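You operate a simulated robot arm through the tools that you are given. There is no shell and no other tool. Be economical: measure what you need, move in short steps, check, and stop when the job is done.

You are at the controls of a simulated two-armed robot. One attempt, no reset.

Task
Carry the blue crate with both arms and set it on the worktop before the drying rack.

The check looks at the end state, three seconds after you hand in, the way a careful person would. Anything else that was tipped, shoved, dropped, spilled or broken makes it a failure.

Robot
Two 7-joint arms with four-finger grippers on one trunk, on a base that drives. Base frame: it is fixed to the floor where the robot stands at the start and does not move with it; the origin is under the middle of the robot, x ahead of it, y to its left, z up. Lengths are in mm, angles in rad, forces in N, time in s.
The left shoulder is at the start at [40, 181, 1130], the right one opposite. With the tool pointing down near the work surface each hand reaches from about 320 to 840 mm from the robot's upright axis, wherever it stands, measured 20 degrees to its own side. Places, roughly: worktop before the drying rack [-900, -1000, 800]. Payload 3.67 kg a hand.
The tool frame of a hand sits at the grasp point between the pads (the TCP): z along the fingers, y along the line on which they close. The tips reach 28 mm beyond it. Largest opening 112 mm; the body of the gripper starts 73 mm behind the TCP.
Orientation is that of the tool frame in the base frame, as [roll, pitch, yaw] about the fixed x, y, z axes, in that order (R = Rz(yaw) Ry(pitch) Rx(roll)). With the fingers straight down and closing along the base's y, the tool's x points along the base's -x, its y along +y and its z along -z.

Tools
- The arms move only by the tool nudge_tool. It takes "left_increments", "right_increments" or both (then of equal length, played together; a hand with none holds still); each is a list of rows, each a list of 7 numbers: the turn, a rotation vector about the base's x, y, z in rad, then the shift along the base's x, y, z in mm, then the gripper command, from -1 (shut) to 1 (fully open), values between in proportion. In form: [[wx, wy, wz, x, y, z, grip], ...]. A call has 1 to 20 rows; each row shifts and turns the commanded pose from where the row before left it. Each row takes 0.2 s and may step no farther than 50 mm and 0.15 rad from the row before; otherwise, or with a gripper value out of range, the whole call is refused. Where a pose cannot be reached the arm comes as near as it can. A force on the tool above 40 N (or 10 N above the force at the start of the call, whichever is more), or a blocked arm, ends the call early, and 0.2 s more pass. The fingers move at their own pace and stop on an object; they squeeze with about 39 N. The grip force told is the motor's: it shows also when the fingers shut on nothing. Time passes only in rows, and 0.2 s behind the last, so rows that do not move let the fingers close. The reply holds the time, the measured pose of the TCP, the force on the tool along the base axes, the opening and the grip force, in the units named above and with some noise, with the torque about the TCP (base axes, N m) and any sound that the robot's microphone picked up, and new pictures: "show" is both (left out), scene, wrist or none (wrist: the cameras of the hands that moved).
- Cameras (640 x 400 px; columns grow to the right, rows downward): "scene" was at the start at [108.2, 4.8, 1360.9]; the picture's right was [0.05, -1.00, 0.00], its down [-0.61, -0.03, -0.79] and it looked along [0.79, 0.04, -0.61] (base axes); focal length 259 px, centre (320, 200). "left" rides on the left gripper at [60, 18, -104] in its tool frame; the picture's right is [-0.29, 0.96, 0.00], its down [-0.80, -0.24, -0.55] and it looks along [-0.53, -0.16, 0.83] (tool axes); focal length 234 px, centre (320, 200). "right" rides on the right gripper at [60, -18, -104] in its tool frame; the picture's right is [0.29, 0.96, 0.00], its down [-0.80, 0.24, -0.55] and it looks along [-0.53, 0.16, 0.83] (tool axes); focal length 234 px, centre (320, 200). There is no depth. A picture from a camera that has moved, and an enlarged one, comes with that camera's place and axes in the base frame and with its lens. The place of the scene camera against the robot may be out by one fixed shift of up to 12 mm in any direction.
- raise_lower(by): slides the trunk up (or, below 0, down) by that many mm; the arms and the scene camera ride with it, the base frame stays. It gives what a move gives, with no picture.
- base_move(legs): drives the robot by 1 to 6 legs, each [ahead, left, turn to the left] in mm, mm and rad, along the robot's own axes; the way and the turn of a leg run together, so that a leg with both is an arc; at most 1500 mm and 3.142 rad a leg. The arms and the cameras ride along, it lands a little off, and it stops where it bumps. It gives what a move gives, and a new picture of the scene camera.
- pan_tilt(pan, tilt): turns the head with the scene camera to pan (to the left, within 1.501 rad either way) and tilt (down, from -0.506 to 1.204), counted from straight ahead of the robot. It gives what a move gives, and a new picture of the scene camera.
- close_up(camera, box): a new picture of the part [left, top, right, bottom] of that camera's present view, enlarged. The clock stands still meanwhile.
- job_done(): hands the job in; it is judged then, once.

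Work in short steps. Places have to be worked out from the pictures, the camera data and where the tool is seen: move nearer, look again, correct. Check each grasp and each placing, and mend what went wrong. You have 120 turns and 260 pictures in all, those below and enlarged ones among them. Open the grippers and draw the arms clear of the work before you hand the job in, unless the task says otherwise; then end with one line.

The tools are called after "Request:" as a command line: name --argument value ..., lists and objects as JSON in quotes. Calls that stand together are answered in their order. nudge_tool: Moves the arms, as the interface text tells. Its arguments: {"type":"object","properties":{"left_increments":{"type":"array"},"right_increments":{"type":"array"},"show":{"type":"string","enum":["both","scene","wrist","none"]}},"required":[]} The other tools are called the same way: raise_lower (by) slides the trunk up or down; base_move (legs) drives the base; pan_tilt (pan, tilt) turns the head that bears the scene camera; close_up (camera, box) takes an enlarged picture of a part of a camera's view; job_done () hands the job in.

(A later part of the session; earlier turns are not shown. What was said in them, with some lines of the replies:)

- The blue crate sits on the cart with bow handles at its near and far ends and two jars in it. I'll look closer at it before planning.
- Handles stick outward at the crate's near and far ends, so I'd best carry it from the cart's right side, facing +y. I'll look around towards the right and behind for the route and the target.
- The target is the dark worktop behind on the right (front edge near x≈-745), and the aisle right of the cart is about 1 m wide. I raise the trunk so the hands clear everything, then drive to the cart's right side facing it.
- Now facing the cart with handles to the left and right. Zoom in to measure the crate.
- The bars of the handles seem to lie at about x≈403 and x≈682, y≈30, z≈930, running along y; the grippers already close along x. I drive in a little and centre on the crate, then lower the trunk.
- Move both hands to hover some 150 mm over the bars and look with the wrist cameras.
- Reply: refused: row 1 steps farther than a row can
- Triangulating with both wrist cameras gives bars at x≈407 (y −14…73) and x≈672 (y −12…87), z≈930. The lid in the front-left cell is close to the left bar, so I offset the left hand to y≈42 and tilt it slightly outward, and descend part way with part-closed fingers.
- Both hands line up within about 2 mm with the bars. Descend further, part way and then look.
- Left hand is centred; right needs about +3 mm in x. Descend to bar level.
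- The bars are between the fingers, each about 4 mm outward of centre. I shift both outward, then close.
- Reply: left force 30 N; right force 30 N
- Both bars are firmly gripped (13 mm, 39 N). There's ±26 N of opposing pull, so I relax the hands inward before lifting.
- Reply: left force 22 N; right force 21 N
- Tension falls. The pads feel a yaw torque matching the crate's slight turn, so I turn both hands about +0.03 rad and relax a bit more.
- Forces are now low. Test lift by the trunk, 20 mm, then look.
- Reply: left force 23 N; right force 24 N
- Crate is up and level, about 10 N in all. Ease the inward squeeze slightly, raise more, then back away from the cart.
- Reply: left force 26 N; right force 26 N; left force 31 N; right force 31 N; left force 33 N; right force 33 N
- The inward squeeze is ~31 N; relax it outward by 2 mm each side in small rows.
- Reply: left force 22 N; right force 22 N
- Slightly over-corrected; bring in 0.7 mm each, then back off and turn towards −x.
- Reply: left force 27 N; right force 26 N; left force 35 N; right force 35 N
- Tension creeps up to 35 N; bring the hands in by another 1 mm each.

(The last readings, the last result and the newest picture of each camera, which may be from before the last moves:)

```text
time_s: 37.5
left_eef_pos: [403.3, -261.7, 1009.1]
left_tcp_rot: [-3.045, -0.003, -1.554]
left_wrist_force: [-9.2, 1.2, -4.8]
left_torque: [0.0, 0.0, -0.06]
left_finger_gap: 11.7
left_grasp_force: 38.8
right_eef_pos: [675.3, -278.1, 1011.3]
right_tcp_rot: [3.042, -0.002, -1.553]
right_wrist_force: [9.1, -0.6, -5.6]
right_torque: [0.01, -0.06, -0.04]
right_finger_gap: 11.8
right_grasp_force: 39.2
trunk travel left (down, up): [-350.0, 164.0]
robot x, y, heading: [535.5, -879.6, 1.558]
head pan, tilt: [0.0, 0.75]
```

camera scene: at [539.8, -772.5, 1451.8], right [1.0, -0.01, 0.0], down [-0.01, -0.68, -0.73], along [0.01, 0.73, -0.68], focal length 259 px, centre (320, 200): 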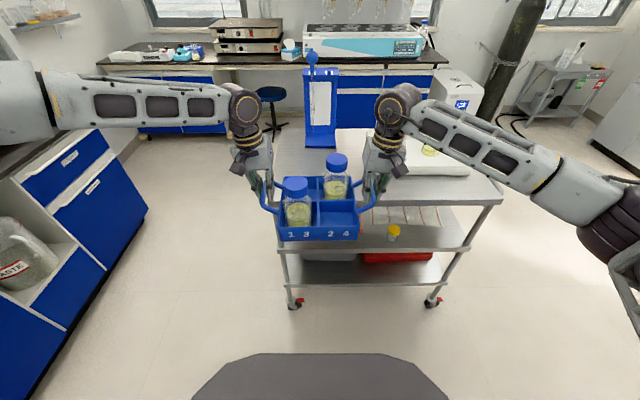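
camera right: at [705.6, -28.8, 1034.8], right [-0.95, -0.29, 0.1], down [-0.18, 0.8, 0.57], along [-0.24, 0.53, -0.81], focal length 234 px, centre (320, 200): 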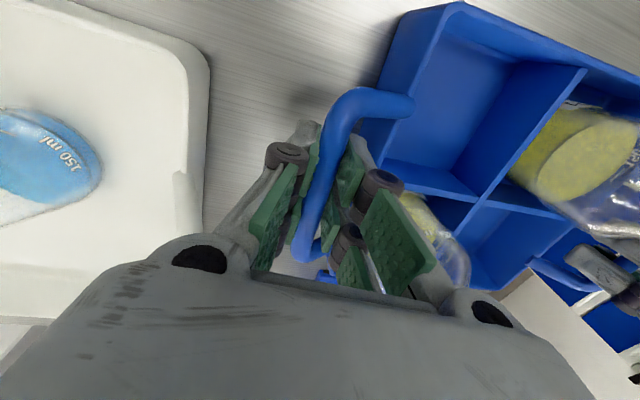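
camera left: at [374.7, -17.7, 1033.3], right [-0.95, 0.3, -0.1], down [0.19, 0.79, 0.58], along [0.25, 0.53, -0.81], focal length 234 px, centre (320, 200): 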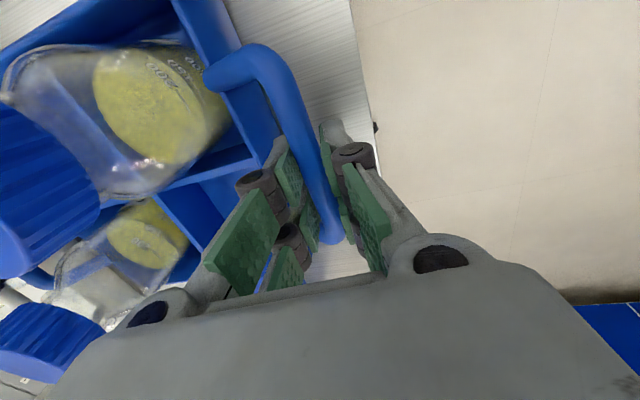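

Forces are near zero. Now turn left to face −x.

Request:
base_move --legs '[[0, 0, 0.8]]'

Request:
base_move --legs '[[0, 0, 0.78]]'

```text
time_s: 40.2
left_eef_pos: [2.0, -542.6, 1009.0]
left_tcp_rot: [-3.044, -0.001, -0.755]
left_wrist_force: [-16.6, -15.2, -5.2]
left_torque: [-0.05, 0.01, -0.1]
left_finger_gap: 11.5
left_grasp_force: 39.1
right_eef_pos: [203.6, -359.8, 1011.4]
right_tcp_rot: [3.043, -0.002, -0.756]
right_wrist_force: [15.3, 15.6, -5.0]
right_torque: [0.07, -0.03, -0.06]
right_finger_gap: 11.3
right_grasp_force: 38.6
trunk travel left (down, up): [-350.0, 164.0]
robot x, y, heading: [536.4, -877.0, 2.351]
head pan, tilt: [0.0, 0.75]
camera scene: at [464.6, -804.3, 1452.0], right [0.71, 0.71, 0.0], down [0.48, -0.48, -0.73], along [-0.52, 0.52, -0.68], focal length 259 px, centre (320, 200)
```

scene: 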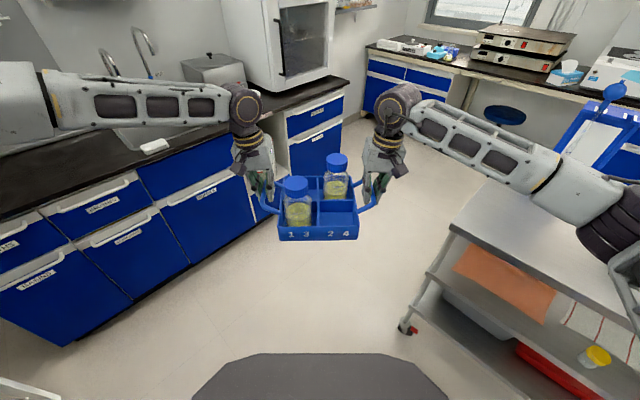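

```text
time_s: 42.8
left_eef_pos: [-79.3, -1010.7, 1010.9]
left_tcp_rot: [-3.044, -0.001, 0.014]
left_wrist_force: [0.7, -0.9, -5.4]
left_torque: [0.01, -0.08, -0.02]
left_finger_gap: 11.6
left_grasp_force: 39.0
right_eef_pos: [-63.4, -738.3, 1011.6]
right_tcp_rot: [3.043, -0.002, 0.014]
right_wrist_force: [0.1, 1.5, -4.9]
right_torque: [0.01, 0.08, 0.01]
right_finger_gap: 11.2
right_grasp_force: 39.2
trunk travel left (down, up): [-350.0, 164.0]
robot x, y, heading: [534.9, -880.6, 3.127]
head pan, tilt: [0.0, 0.75]
camera scene: at [434.0, -876.5, 1452.0], right [0.02, 1.0, 0.0], down [0.68, -0.01, -0.73], along [-0.73, 0.01, -0.68], focal length 259 px, centre (320, 200)
```

scene: 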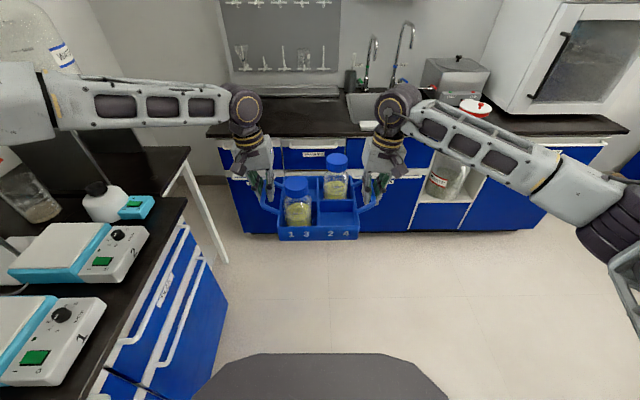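

Now facing the drying rack on the wall; the left forearm/elbow comes near the left bench's carboy, so I'll stay at y≈-820 and turn slightly left at the end. First check the counter.

Request:
close_up --camera "scene" --box '[200, 0, 440, 150]'

Request:
base_move --legs '[[400, 50, 0.0]]'

```text
2.67 times, centred on (320, 75) of scene
camera zoom: at [434.0, -876.5, 1452.0], right [0.02, 1.0, 0.0], down [0.68, -0.01, -0.73], along [-0.73, 0.01, -0.68], focal length 692 px, centre (320, 533)
```

zoom: 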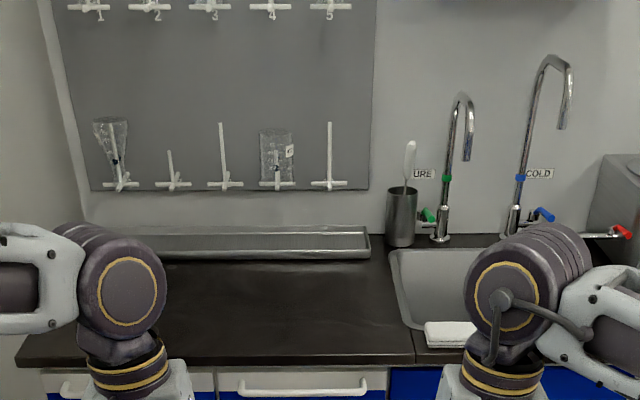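

```text
time_s: 45.4
left_eef_pos: [-477.6, -1053.2, 1010.1]
left_tcp_rot: [-3.045, 0.0, 0.012]
left_wrist_force: [-0.7, 0.5, -4.7]
left_torque: [-0.05, -0.03, 0.0]
left_finger_gap: 11.8
left_grasp_force: 39.2
right_eef_pos: [-459.5, -777.8, 1011.8]
right_tcp_rot: [3.042, -0.001, 0.009]
right_wrist_force: [0.6, -0.5, -5.5]
right_torque: [0.01, 0.07, 0.03]
right_finger_gap: 11.9
right_grasp_force: 38.8
trunk travel left (down, up): [-350.0, 164.0]
robot x, y, heading: [139.8, -921.8, 3.12]
head pan, tilt: [0.0, 0.75]
camera scene: at [37.0, -919.3, 1452.0], right [0.02, 1.0, 0.0], down [0.68, -0.01, -0.73], along [-0.73, 0.01, -0.68], focal length 259 px, centre (320, 200)
```

scene: 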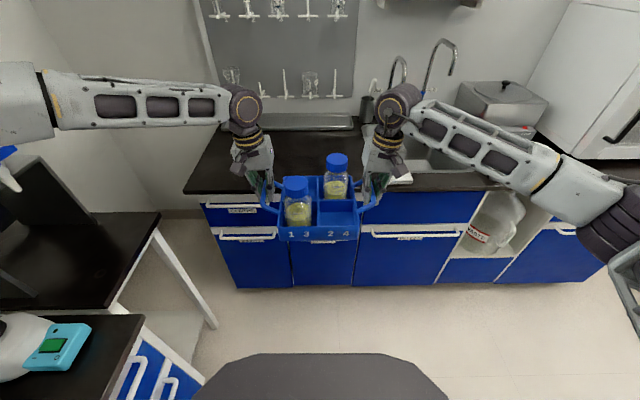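

I slid left by mistake (meant right); slide right to y≈-820 and look left at the elbow's clearance.

Request:
base_move --legs '[[0, -100, 0]]'

Request:
pan_tilt --pan 0.9 --tilt 0.3

```text
time_s: 46.5
left_eef_pos: [-475.4, -950.3, 1009.4]
left_tcp_rot: [-3.044, -0.001, 0.011]
left_wrist_force: [-0.3, 1.4, -5.0]
left_torque: [0.0, -0.06, 0.12]
left_finger_gap: 11.5
left_grasp_force: 38.9
right_eef_pos: [-458.0, -676.0, 1010.5]
right_tcp_rot: [3.042, -0.003, 0.01]
right_wrist_force: [1.9, -0.8, -5.8]
right_torque: [-0.03, 0.12, 0.11]
right_finger_gap: 11.5
right_grasp_force: 39.0
trunk travel left (down, up): [-350.0, 164.0]
robot x, y, heading: [143.3, -821.2, 3.124]
head pan, tilt: [0.0, 0.75]
camera scene: at [38.6, -817.8, 1452.0], right [0.02, 1.0, 0.0], down [0.68, -0.01, -0.73], along [-0.73, 0.01, -0.68], focal length 259 px, centre (320, 200)
```

scene: 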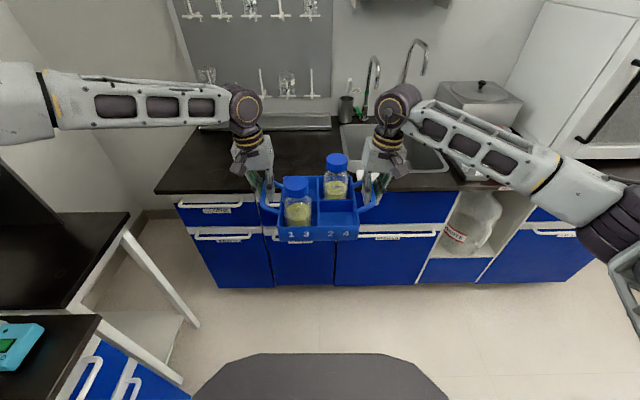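

```text
time_s: 47.8
left_eef_pos: [-476.3, -950.0, 1009.4]
left_tcp_rot: [-3.043, -0.002, 0.011]
left_wrist_force: [0.2, 0.4, -5.5]
left_torque: [0.01, 0.07, -0.03]
left_finger_gap: 11.2
left_grasp_force: 39.2
right_eef_pos: [-457.1, -677.1, 1011.2]
right_tcp_rot: [3.043, -0.002, 0.01]
right_wrist_force: [-0.2, -0.8, -5.2]
right_torque: [-0.04, -0.01, -0.01]
right_finger_gap: 11.5
right_grasp_force: 38.7
trunk travel left (down, up): [-350.0, 164.0]
robot x, y, heading: [139.0, -815.7, 3.119]
head pan, tilt: [0.901, 0.3]
camera scene: at [61.9, -891.0, 1492.4], right [-0.77, 0.64, 0.0], down [0.19, 0.23, -0.95], along [-0.61, -0.74, -0.3], focal length 259 px, centre (320, 200)
```

scene: 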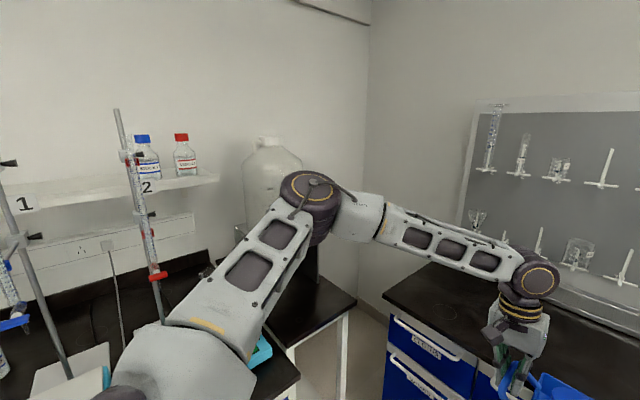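

The elbow (about 455 mm to the side) clears the carboy and poles comfortably, so a straight approach at y≈-965 works. Slide left, trim heading, drive ahead.

Request:
pan_tilt --pan 0.0 --tilt 0.75

Request:
base_move --legs '[[0, 150, 0.02], [300, 0, 0]]'

Request:
close_up --camera "scene" --box '[160, 60, 480, 260]'

```text
time_s: 49.0
left_eef_pos: [-475.2, -949.9, 1009.2]
left_tcp_rot: [-3.043, -0.003, 0.01]
left_wrist_force: [0.2, 1.1, -5.4]
left_torque: [0.02, -0.02, -0.06]
left_finger_gap: 11.4
left_grasp_force: 39.3
right_eef_pos: [-457.6, -677.1, 1011.6]
right_tcp_rot: [3.04, -0.002, 0.011]
right_wrist_force: [-0.8, -0.3, -5.6]
right_torque: [-0.04, 0.11, 0.0]
right_finger_gap: 11.8
right_grasp_force: 38.6
trunk travel left (down, up): [-350.0, 164.0]
robot x, y, heading: [139.2, -822.2, 3.123]
head pan, tilt: [0.0, 0.75]
camera scene: at [38.6, -817.9, 1452.0], right [0.02, 1.0, 0.0], down [0.68, -0.01, -0.73], along [-0.73, 0.01, -0.68], focal length 259 px, centre (320, 200)
```

scene: 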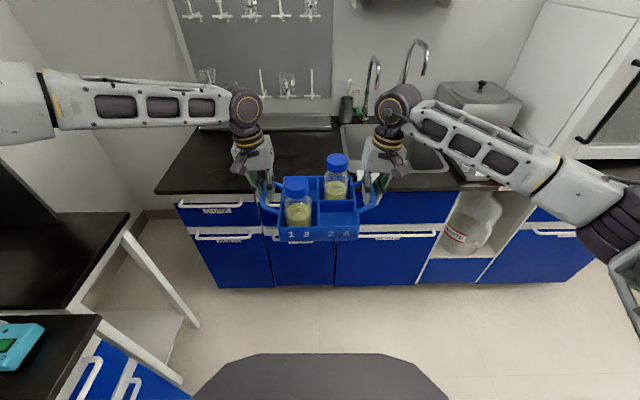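

```text
time_s: 52.0
left_eef_pos: [-769.2, -1110.6, 1009.8]
left_tcp_rot: [-3.044, 0.0, 0.03]
left_wrist_force: [0.7, 0.5, -5.7]
left_torque: [-0.01, 0.06, -0.03]
left_finger_gap: 11.5
left_grasp_force: 39.5
right_eef_pos: [-757.2, -838.3, 1011.4]
right_tcp_rot: [3.042, -0.002, 0.029]
right_wrist_force: [0.1, 0.6, -5.5]
right_torque: [0.02, 0.03, -0.01]
right_finger_gap: 11.5
right_grasp_force: 39.0
trunk travel left (down, up): [-350.0, 164.0]
robot x, y, heading: [-157.9, -970.5, 3.139]
head pan, tilt: [0.0, 0.75]
camera scene: at [-257.6, -968.2, 1452.0], right [0.0, 1.0, 0.0], down [0.68, 0.0, -0.73], along [-0.73, 0.0, -0.68], focal length 259 px, centre (320, 200)
```

scene: 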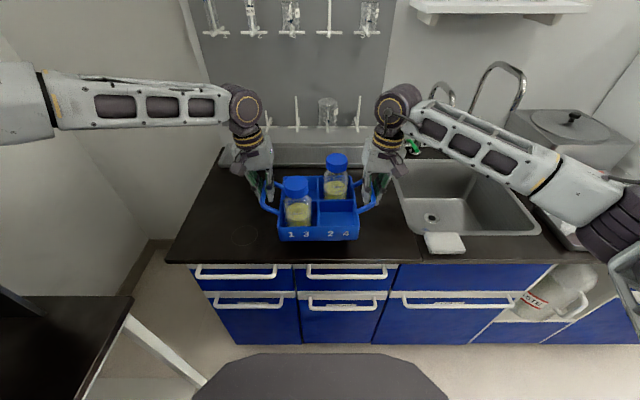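

```text
2.00 times, centred on (320, 160) of scene
camera zoom: at [-257.6, -968.2, 1452.0], right [0.0, 1.0, 0.0], down [0.68, 0.0, -0.73], along [-0.73, 0.0, -0.68], focal length 519 px, centre (320, 280)
```

zoom: 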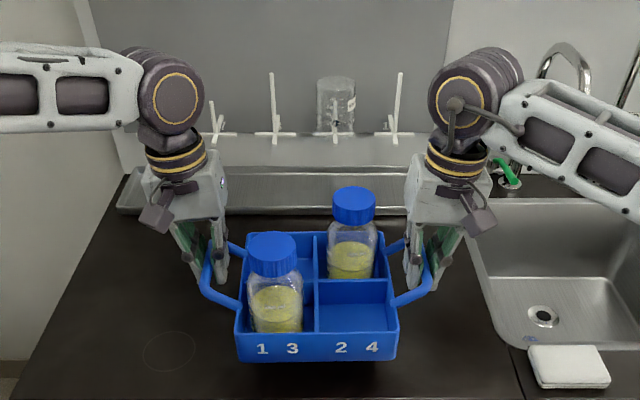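

Clear spot on the counter under the rack. Drive ahead another 120 mm and lower the trunk 80 mm.

Request:
base_move --legs '[[120, 0, 0]]'

Request:
raise_lower --by -80

Request:
close_up --camera "scene" --box '[160, 60, 480, 260]'

Request:
close_up --camera "right" --box '[0, 0, 640, 400]'

```text
time_s: 53.3
left_eef_pos: [-886.5, -1111.6, 1009.2]
left_tcp_rot: [-3.045, -0.001, 0.029]
left_wrist_force: [0.9, 0.7, -5.1]
left_torque: [-0.02, 0.06, -0.03]
left_finger_gap: 11.5
left_grasp_force: 38.6
right_eef_pos: [-873.9, -837.3, 1012.6]
right_tcp_rot: [3.043, -0.002, 0.032]
right_wrist_force: [-0.2, -0.9, -4.8]
right_torque: [0.04, -0.03, 0.0]
right_finger_gap: 11.2
right_grasp_force: 38.7
trunk travel left (down, up): [-350.0, 164.0]
robot x, y, heading: [-272.9, -967.5, 3.14]
head pan, tilt: [0.0, 0.75]
camera scene: at [-375.6, -968.3, 1452.0], right [0.0, 1.0, 0.0], down [0.68, 0.0, -0.73], along [-0.73, 0.0, -0.68], focal length 259 px, centre (320, 200)
```

scene: 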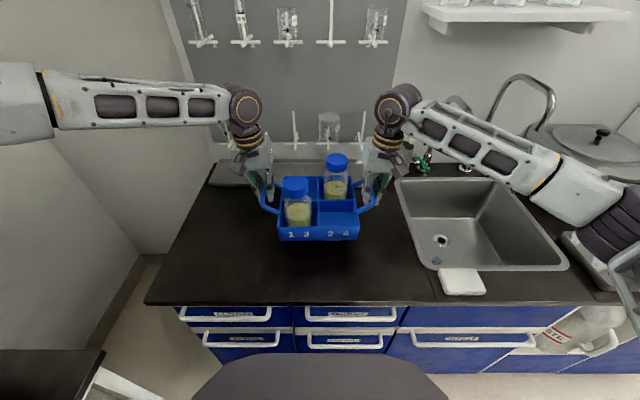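

```text
time_s: 54.4
left_eef_pos: [-886.1, -1111.1, 932.6]
left_tcp_rot: [-3.043, 0.0, 0.031]
left_wrist_force: [0.4, -1.1, 8.4]
left_torque: [0.03, -0.83, -0.16]
left_finger_gap: 11.9
left_grasp_force: 39.2
right_eef_pos: [-874.8, -838.1, 933.0]
right_tcp_rot: [3.041, -0.003, 0.03]
right_wrist_force: [-1.6, 1.2, 0.7]
right_torque: [-0.02, -0.68, -0.01]
right_finger_gap: 11.5
right_grasp_force: 39.1
trunk travel left (down, up): [-270.0, 244.0]
robot x, y, heading: [-272.5, -965.9, 3.138]
head pan, tilt: [0.0, 0.75]
```

```text
2.00 times, centred on (320, 160) of scene
camera zoom: at [-375.0, -968.1, 1373.0], right [0.0, 1.0, 0.0], down [0.68, 0.0, -0.73], along [-0.73, 0.0, -0.68], focal length 519 px, centre (320, 280)
```

zoom: 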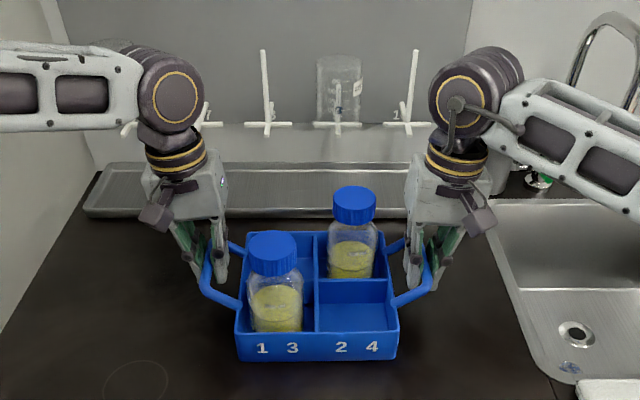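

```text
1.00 times, centred on (320, 200) of right (not enlarged: the box is as wide or as high as the picture)
camera zoom: at [-816.1, -807.7, 1035.0], right [0.32, -0.94, 0.1], down [-0.79, -0.21, 0.57], along [-0.52, -0.26, -0.81], focal length 234 px, centre (320, 200)
```

zoom: 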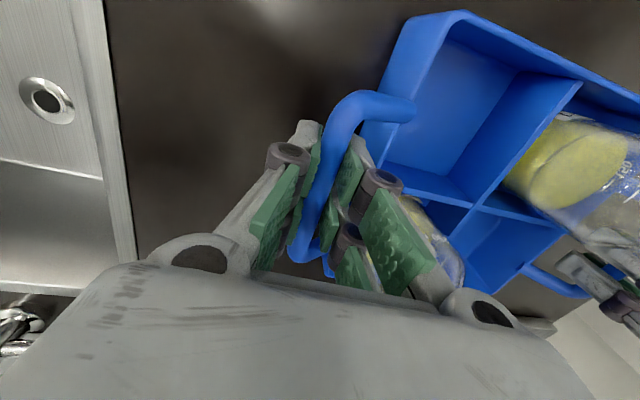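

The wrist forces show the crate now rests on the worktop (vertical load gone, slight press). Open the fingers part way, keeping clear of the crate wall.

Request:
nudge_tool --left_increments '[[0, 0, 0, 0, 0, 0.5, -0.8], [0, 0, 0, 0, 0, 0, -0.6], [0, 0, 0, 0, 0, 0, -0.4], [0, 0, 0, 0, 0, 0, -0.25], [0, 0, 0, 0, 0, 0, -0.25]]' --right_increments '[[0, 0, 0, 0, 0, 0, -0.8], [0, 0, 0, 0, 0, 0, -0.6], [0, 0, 0, 0, 0, 0, -0.4], [0, 0, 0, 0, 0, 0, -0.25], [0, 0, 0, 0, 0, 0, -0.25]]' --show "wrist"

Request:
close_up --camera "scene" --box '[200, 130, 440, 280]'

```text
time_s: 55.6
left_eef_pos: [-886.7, -1110.7, 930.3]
left_tcp_rot: [-3.044, -0.001, 0.03]
left_wrist_force: [-0.3, -0.4, 0.7]
left_torque: [0.01, -0.03, 0.0]
left_finger_gap: 42.1
left_grasp_force: 0.0
right_eef_pos: [-873.7, -837.7, 932.6]
right_tcp_rot: [3.042, -0.003, 0.032]
right_wrist_force: [-1.2, 0.6, -1.0]
right_torque: [0.01, 0.01, -0.02]
right_finger_gap: 41.8
right_grasp_force: 0.1
trunk travel left (down, up): [-270.0, 244.0]
robot x, y, heading: [-273.9, -966.8, 3.145]
head pan, tilt: [0.0, 0.75]
camera right: at [-815.9, -808.0, 1034.4], right [0.32, -0.94, 0.1], down [-0.79, -0.21, 0.57], along [-0.52, -0.26, -0.81], focal length 234 px, centre (320, 200)
camera left: at [-825.7, -1137.5, 1032.3], right [-0.26, -0.96, -0.09], down [-0.8, 0.16, 0.57], along [-0.54, 0.22, -0.81], focal length 234 px, centre (320, 200)
```

right: 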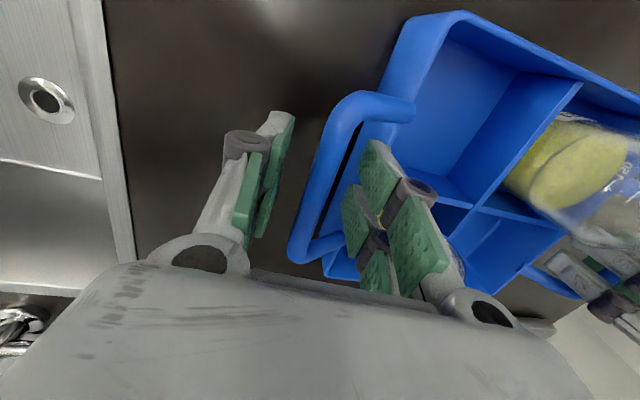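
left: 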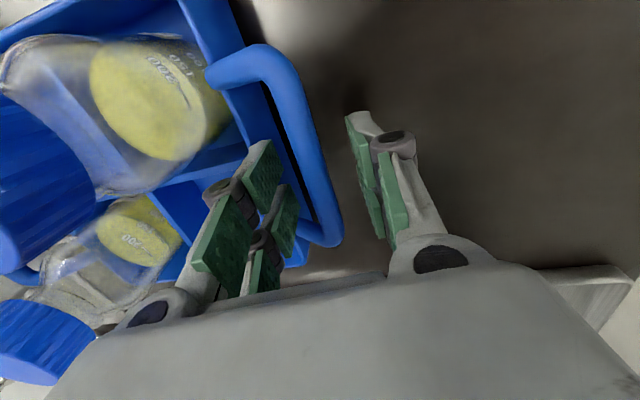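

```text
2.67 times, centred on (320, 205) of scene
camera zoom: at [-374.8, -968.2, 1372.9], right [0.0, 1.0, 0.0], down [0.68, 0.0, -0.73], along [-0.73, 0.0, -0.68], focal length 692 px, centre (320, 187)
```

zoom: 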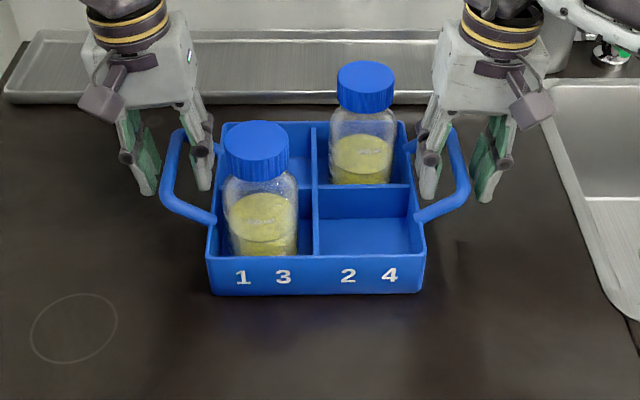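

Released cleanly and the crate stands flat. Raise the hands straight up with the trunk, then back off.

Request:
nudge_tool --left_increments '[[0, 0, 0, 0, 0, 15, -0.25], [0, 0, 0, 0, 0, 20, -0.25], [0, 0, 0, 0, 0, 25, -0.25], [0, 0, 0, 0, 0, 30, -0.25], [0, 0, 0, 0, 0, 30, -0.25]]' --right_increments '[[0, 0, 0, 0, 0, 15, -0.25], [0, 0, 0, 0, 0, 20, -0.25], [0, 0, 0, 0, 0, 25, -0.25], [0, 0, 0, 0, 0, 30, -0.25], [0, 0, 0, 0, 0, 30, -0.25]]' --show "none"

Request:
raise_lower --by 100

Request:
base_move --legs '[[-300, 0, 0]]'

Request:
close_up --camera "scene" --box '[200, 60, 440, 210]'

```text
time_s: 56.8
left_eef_pos: [-885.6, -1112.0, 1050.1]
left_tcp_rot: [-3.044, 0.001, 0.031]
left_wrist_force: [1.1, -0.3, 0.7]
left_torque: [0.01, 0.01, 0.01]
left_finger_gap: 42.0
left_grasp_force: 0.0
right_eef_pos: [-874.4, -838.2, 1053.8]
right_tcp_rot: [3.042, -0.003, 0.031]
right_wrist_force: [-0.3, -0.2, -0.3]
right_torque: [0.01, 0.02, 0.03]
right_finger_gap: 41.9
right_grasp_force: 0.1
trunk travel left (down, up): [-270.0, 244.0]
robot x, y, heading: [-271.8, -968.3, 3.141]
head pan, tilt: [0.0, 0.75]
```

```text
time_s: 58.2
left_eef_pos: [-885.3, -1112.5, 1148.9]
left_tcp_rot: [-3.044, 0.0, 0.03]
left_wrist_force: [-0.9, 0.7, 0.1]
left_torque: [0.01, 0.03, 0.04]
left_finger_gap: 41.9
left_grasp_force: 0.0
right_eef_pos: [-876.3, -837.2, 1151.8]
right_tcp_rot: [3.043, -0.003, 0.031]
right_wrist_force: [-0.1, 0.9, 0.2]
right_torque: [-0.01, 0.01, 0.03]
right_finger_gap: 42.1
right_grasp_force: 0.1
trunk travel left (down, up): [-370.0, 144.0]
robot x, y, heading: [-273.1, -970.2, 3.143]
head pan, tilt: [0.0, 0.75]
```

```text
time_s: 60.2
left_eef_pos: [-593.5, -1113.7, 1148.5]
left_tcp_rot: [-3.043, -0.002, 0.032]
left_wrist_force: [0.4, 0.5, 1.2]
left_torque: [0.02, 0.0, -0.01]
left_finger_gap: 42.0
left_grasp_force: 0.2
right_eef_pos: [-584.6, -839.1, 1152.1]
right_tcp_rot: [3.042, -0.002, 0.034]
right_wrist_force: [1.1, 0.0, 0.4]
right_torque: [0.04, 0.03, 0.01]
right_finger_gap: 42.1
right_grasp_force: 0.0
trunk travel left (down, up): [-370.0, 144.0]
robot x, y, heading: [18.4, -964.8, -3.144]
head pan, tilt: [0.0, 0.75]
camera scene: at [-83.9, -968.2, 1472.0], right [0.0, 1.0, 0.0], down [0.68, 0.0, -0.73], along [-0.73, 0.0, -0.68], focal length 259 px, centre (320, 200)
```

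scene: 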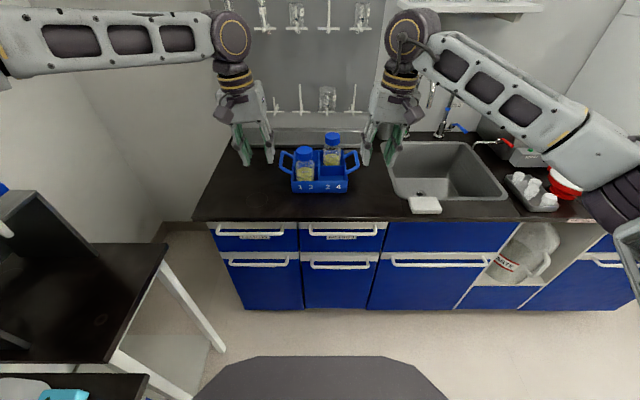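

```text
2.67 times, centred on (320, 135) of scene
camera zoom: at [-83.9, -968.2, 1472.0], right [0.0, 1.0, 0.0], down [0.68, 0.0, -0.73], along [-0.73, 0.0, -0.68], focal length 692 px, centre (320, 373)
```

zoom: 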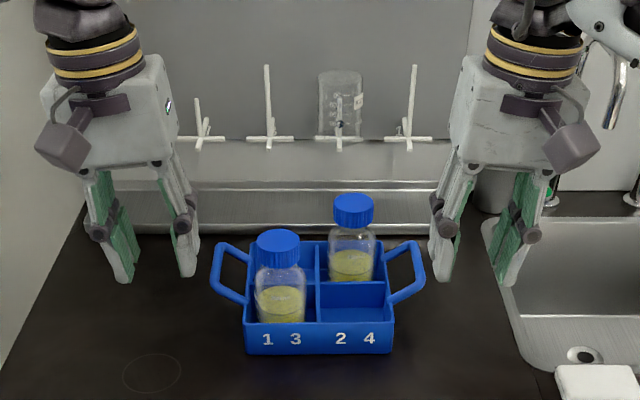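

The crate stands flat before the rack with both jars upright. I open the grippers fully, now well clear, and then hand in.

Request:
nudge_tool --left_increments '[[0, 0, 0, 0, 0, 0, 1], [0, 0, 0, 0, 0, 0, 1], [0, 0, 0, 0, 0, 0, 1]]' --right_increments '[[0, 0, 0, 0, 0, 0, 1], [0, 0, 0, 0, 0, 0, 1], [0, 0, 0, 0, 0, 0, 1]]' --show "scene"

Request:
job_done

```text
time_s: 61.0
left_eef_pos: [-591.9, -1113.8, 1149.6]
left_tcp_rot: [-3.045, -0.001, 0.033]
left_wrist_force: [-0.4, -0.2, 0.2]
left_torque: [0.03, 0.0, 0.03]
left_finger_gap: 111.9
left_grasp_force: 0.0
right_eef_pos: [-582.2, -839.0, 1152.7]
right_tcp_rot: [3.042, -0.003, 0.033]
right_wrist_force: [0.3, 0.2, -0.3]
right_torque: [-0.05, -0.01, 0.01]
right_finger_gap: 111.8
right_grasp_force: 0.1
trunk travel left (down, up): [-370.0, 144.0]
robot x, y, heading: [19.7, -967.3, -3.141]
head pan, tilt: [0.0, 0.75]
camera scene: at [-82.4, -968.2, 1472.1], right [0.0, 1.0, 0.0], down [0.68, 0.0, -0.73], along [-0.73, 0.0, -0.68], focal length 259 px, centre (320, 200)
```

scene: 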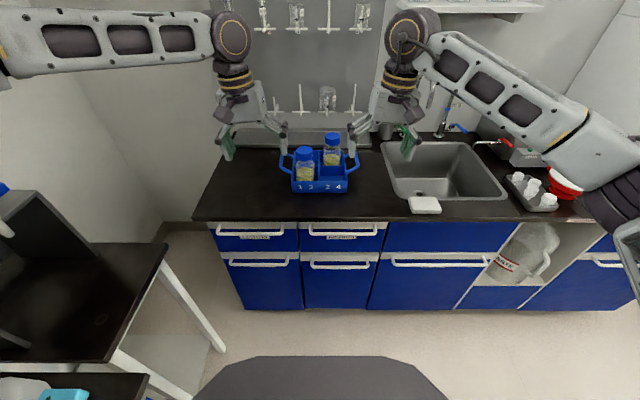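

```text
The job is handed in.
```

The blue crate stands flat on the worktop before the drying rack, near x≈-880, y≈-975, with both jars upright; the grippers are open and clear, no other objects were touched that I could see, and the job is handed in.
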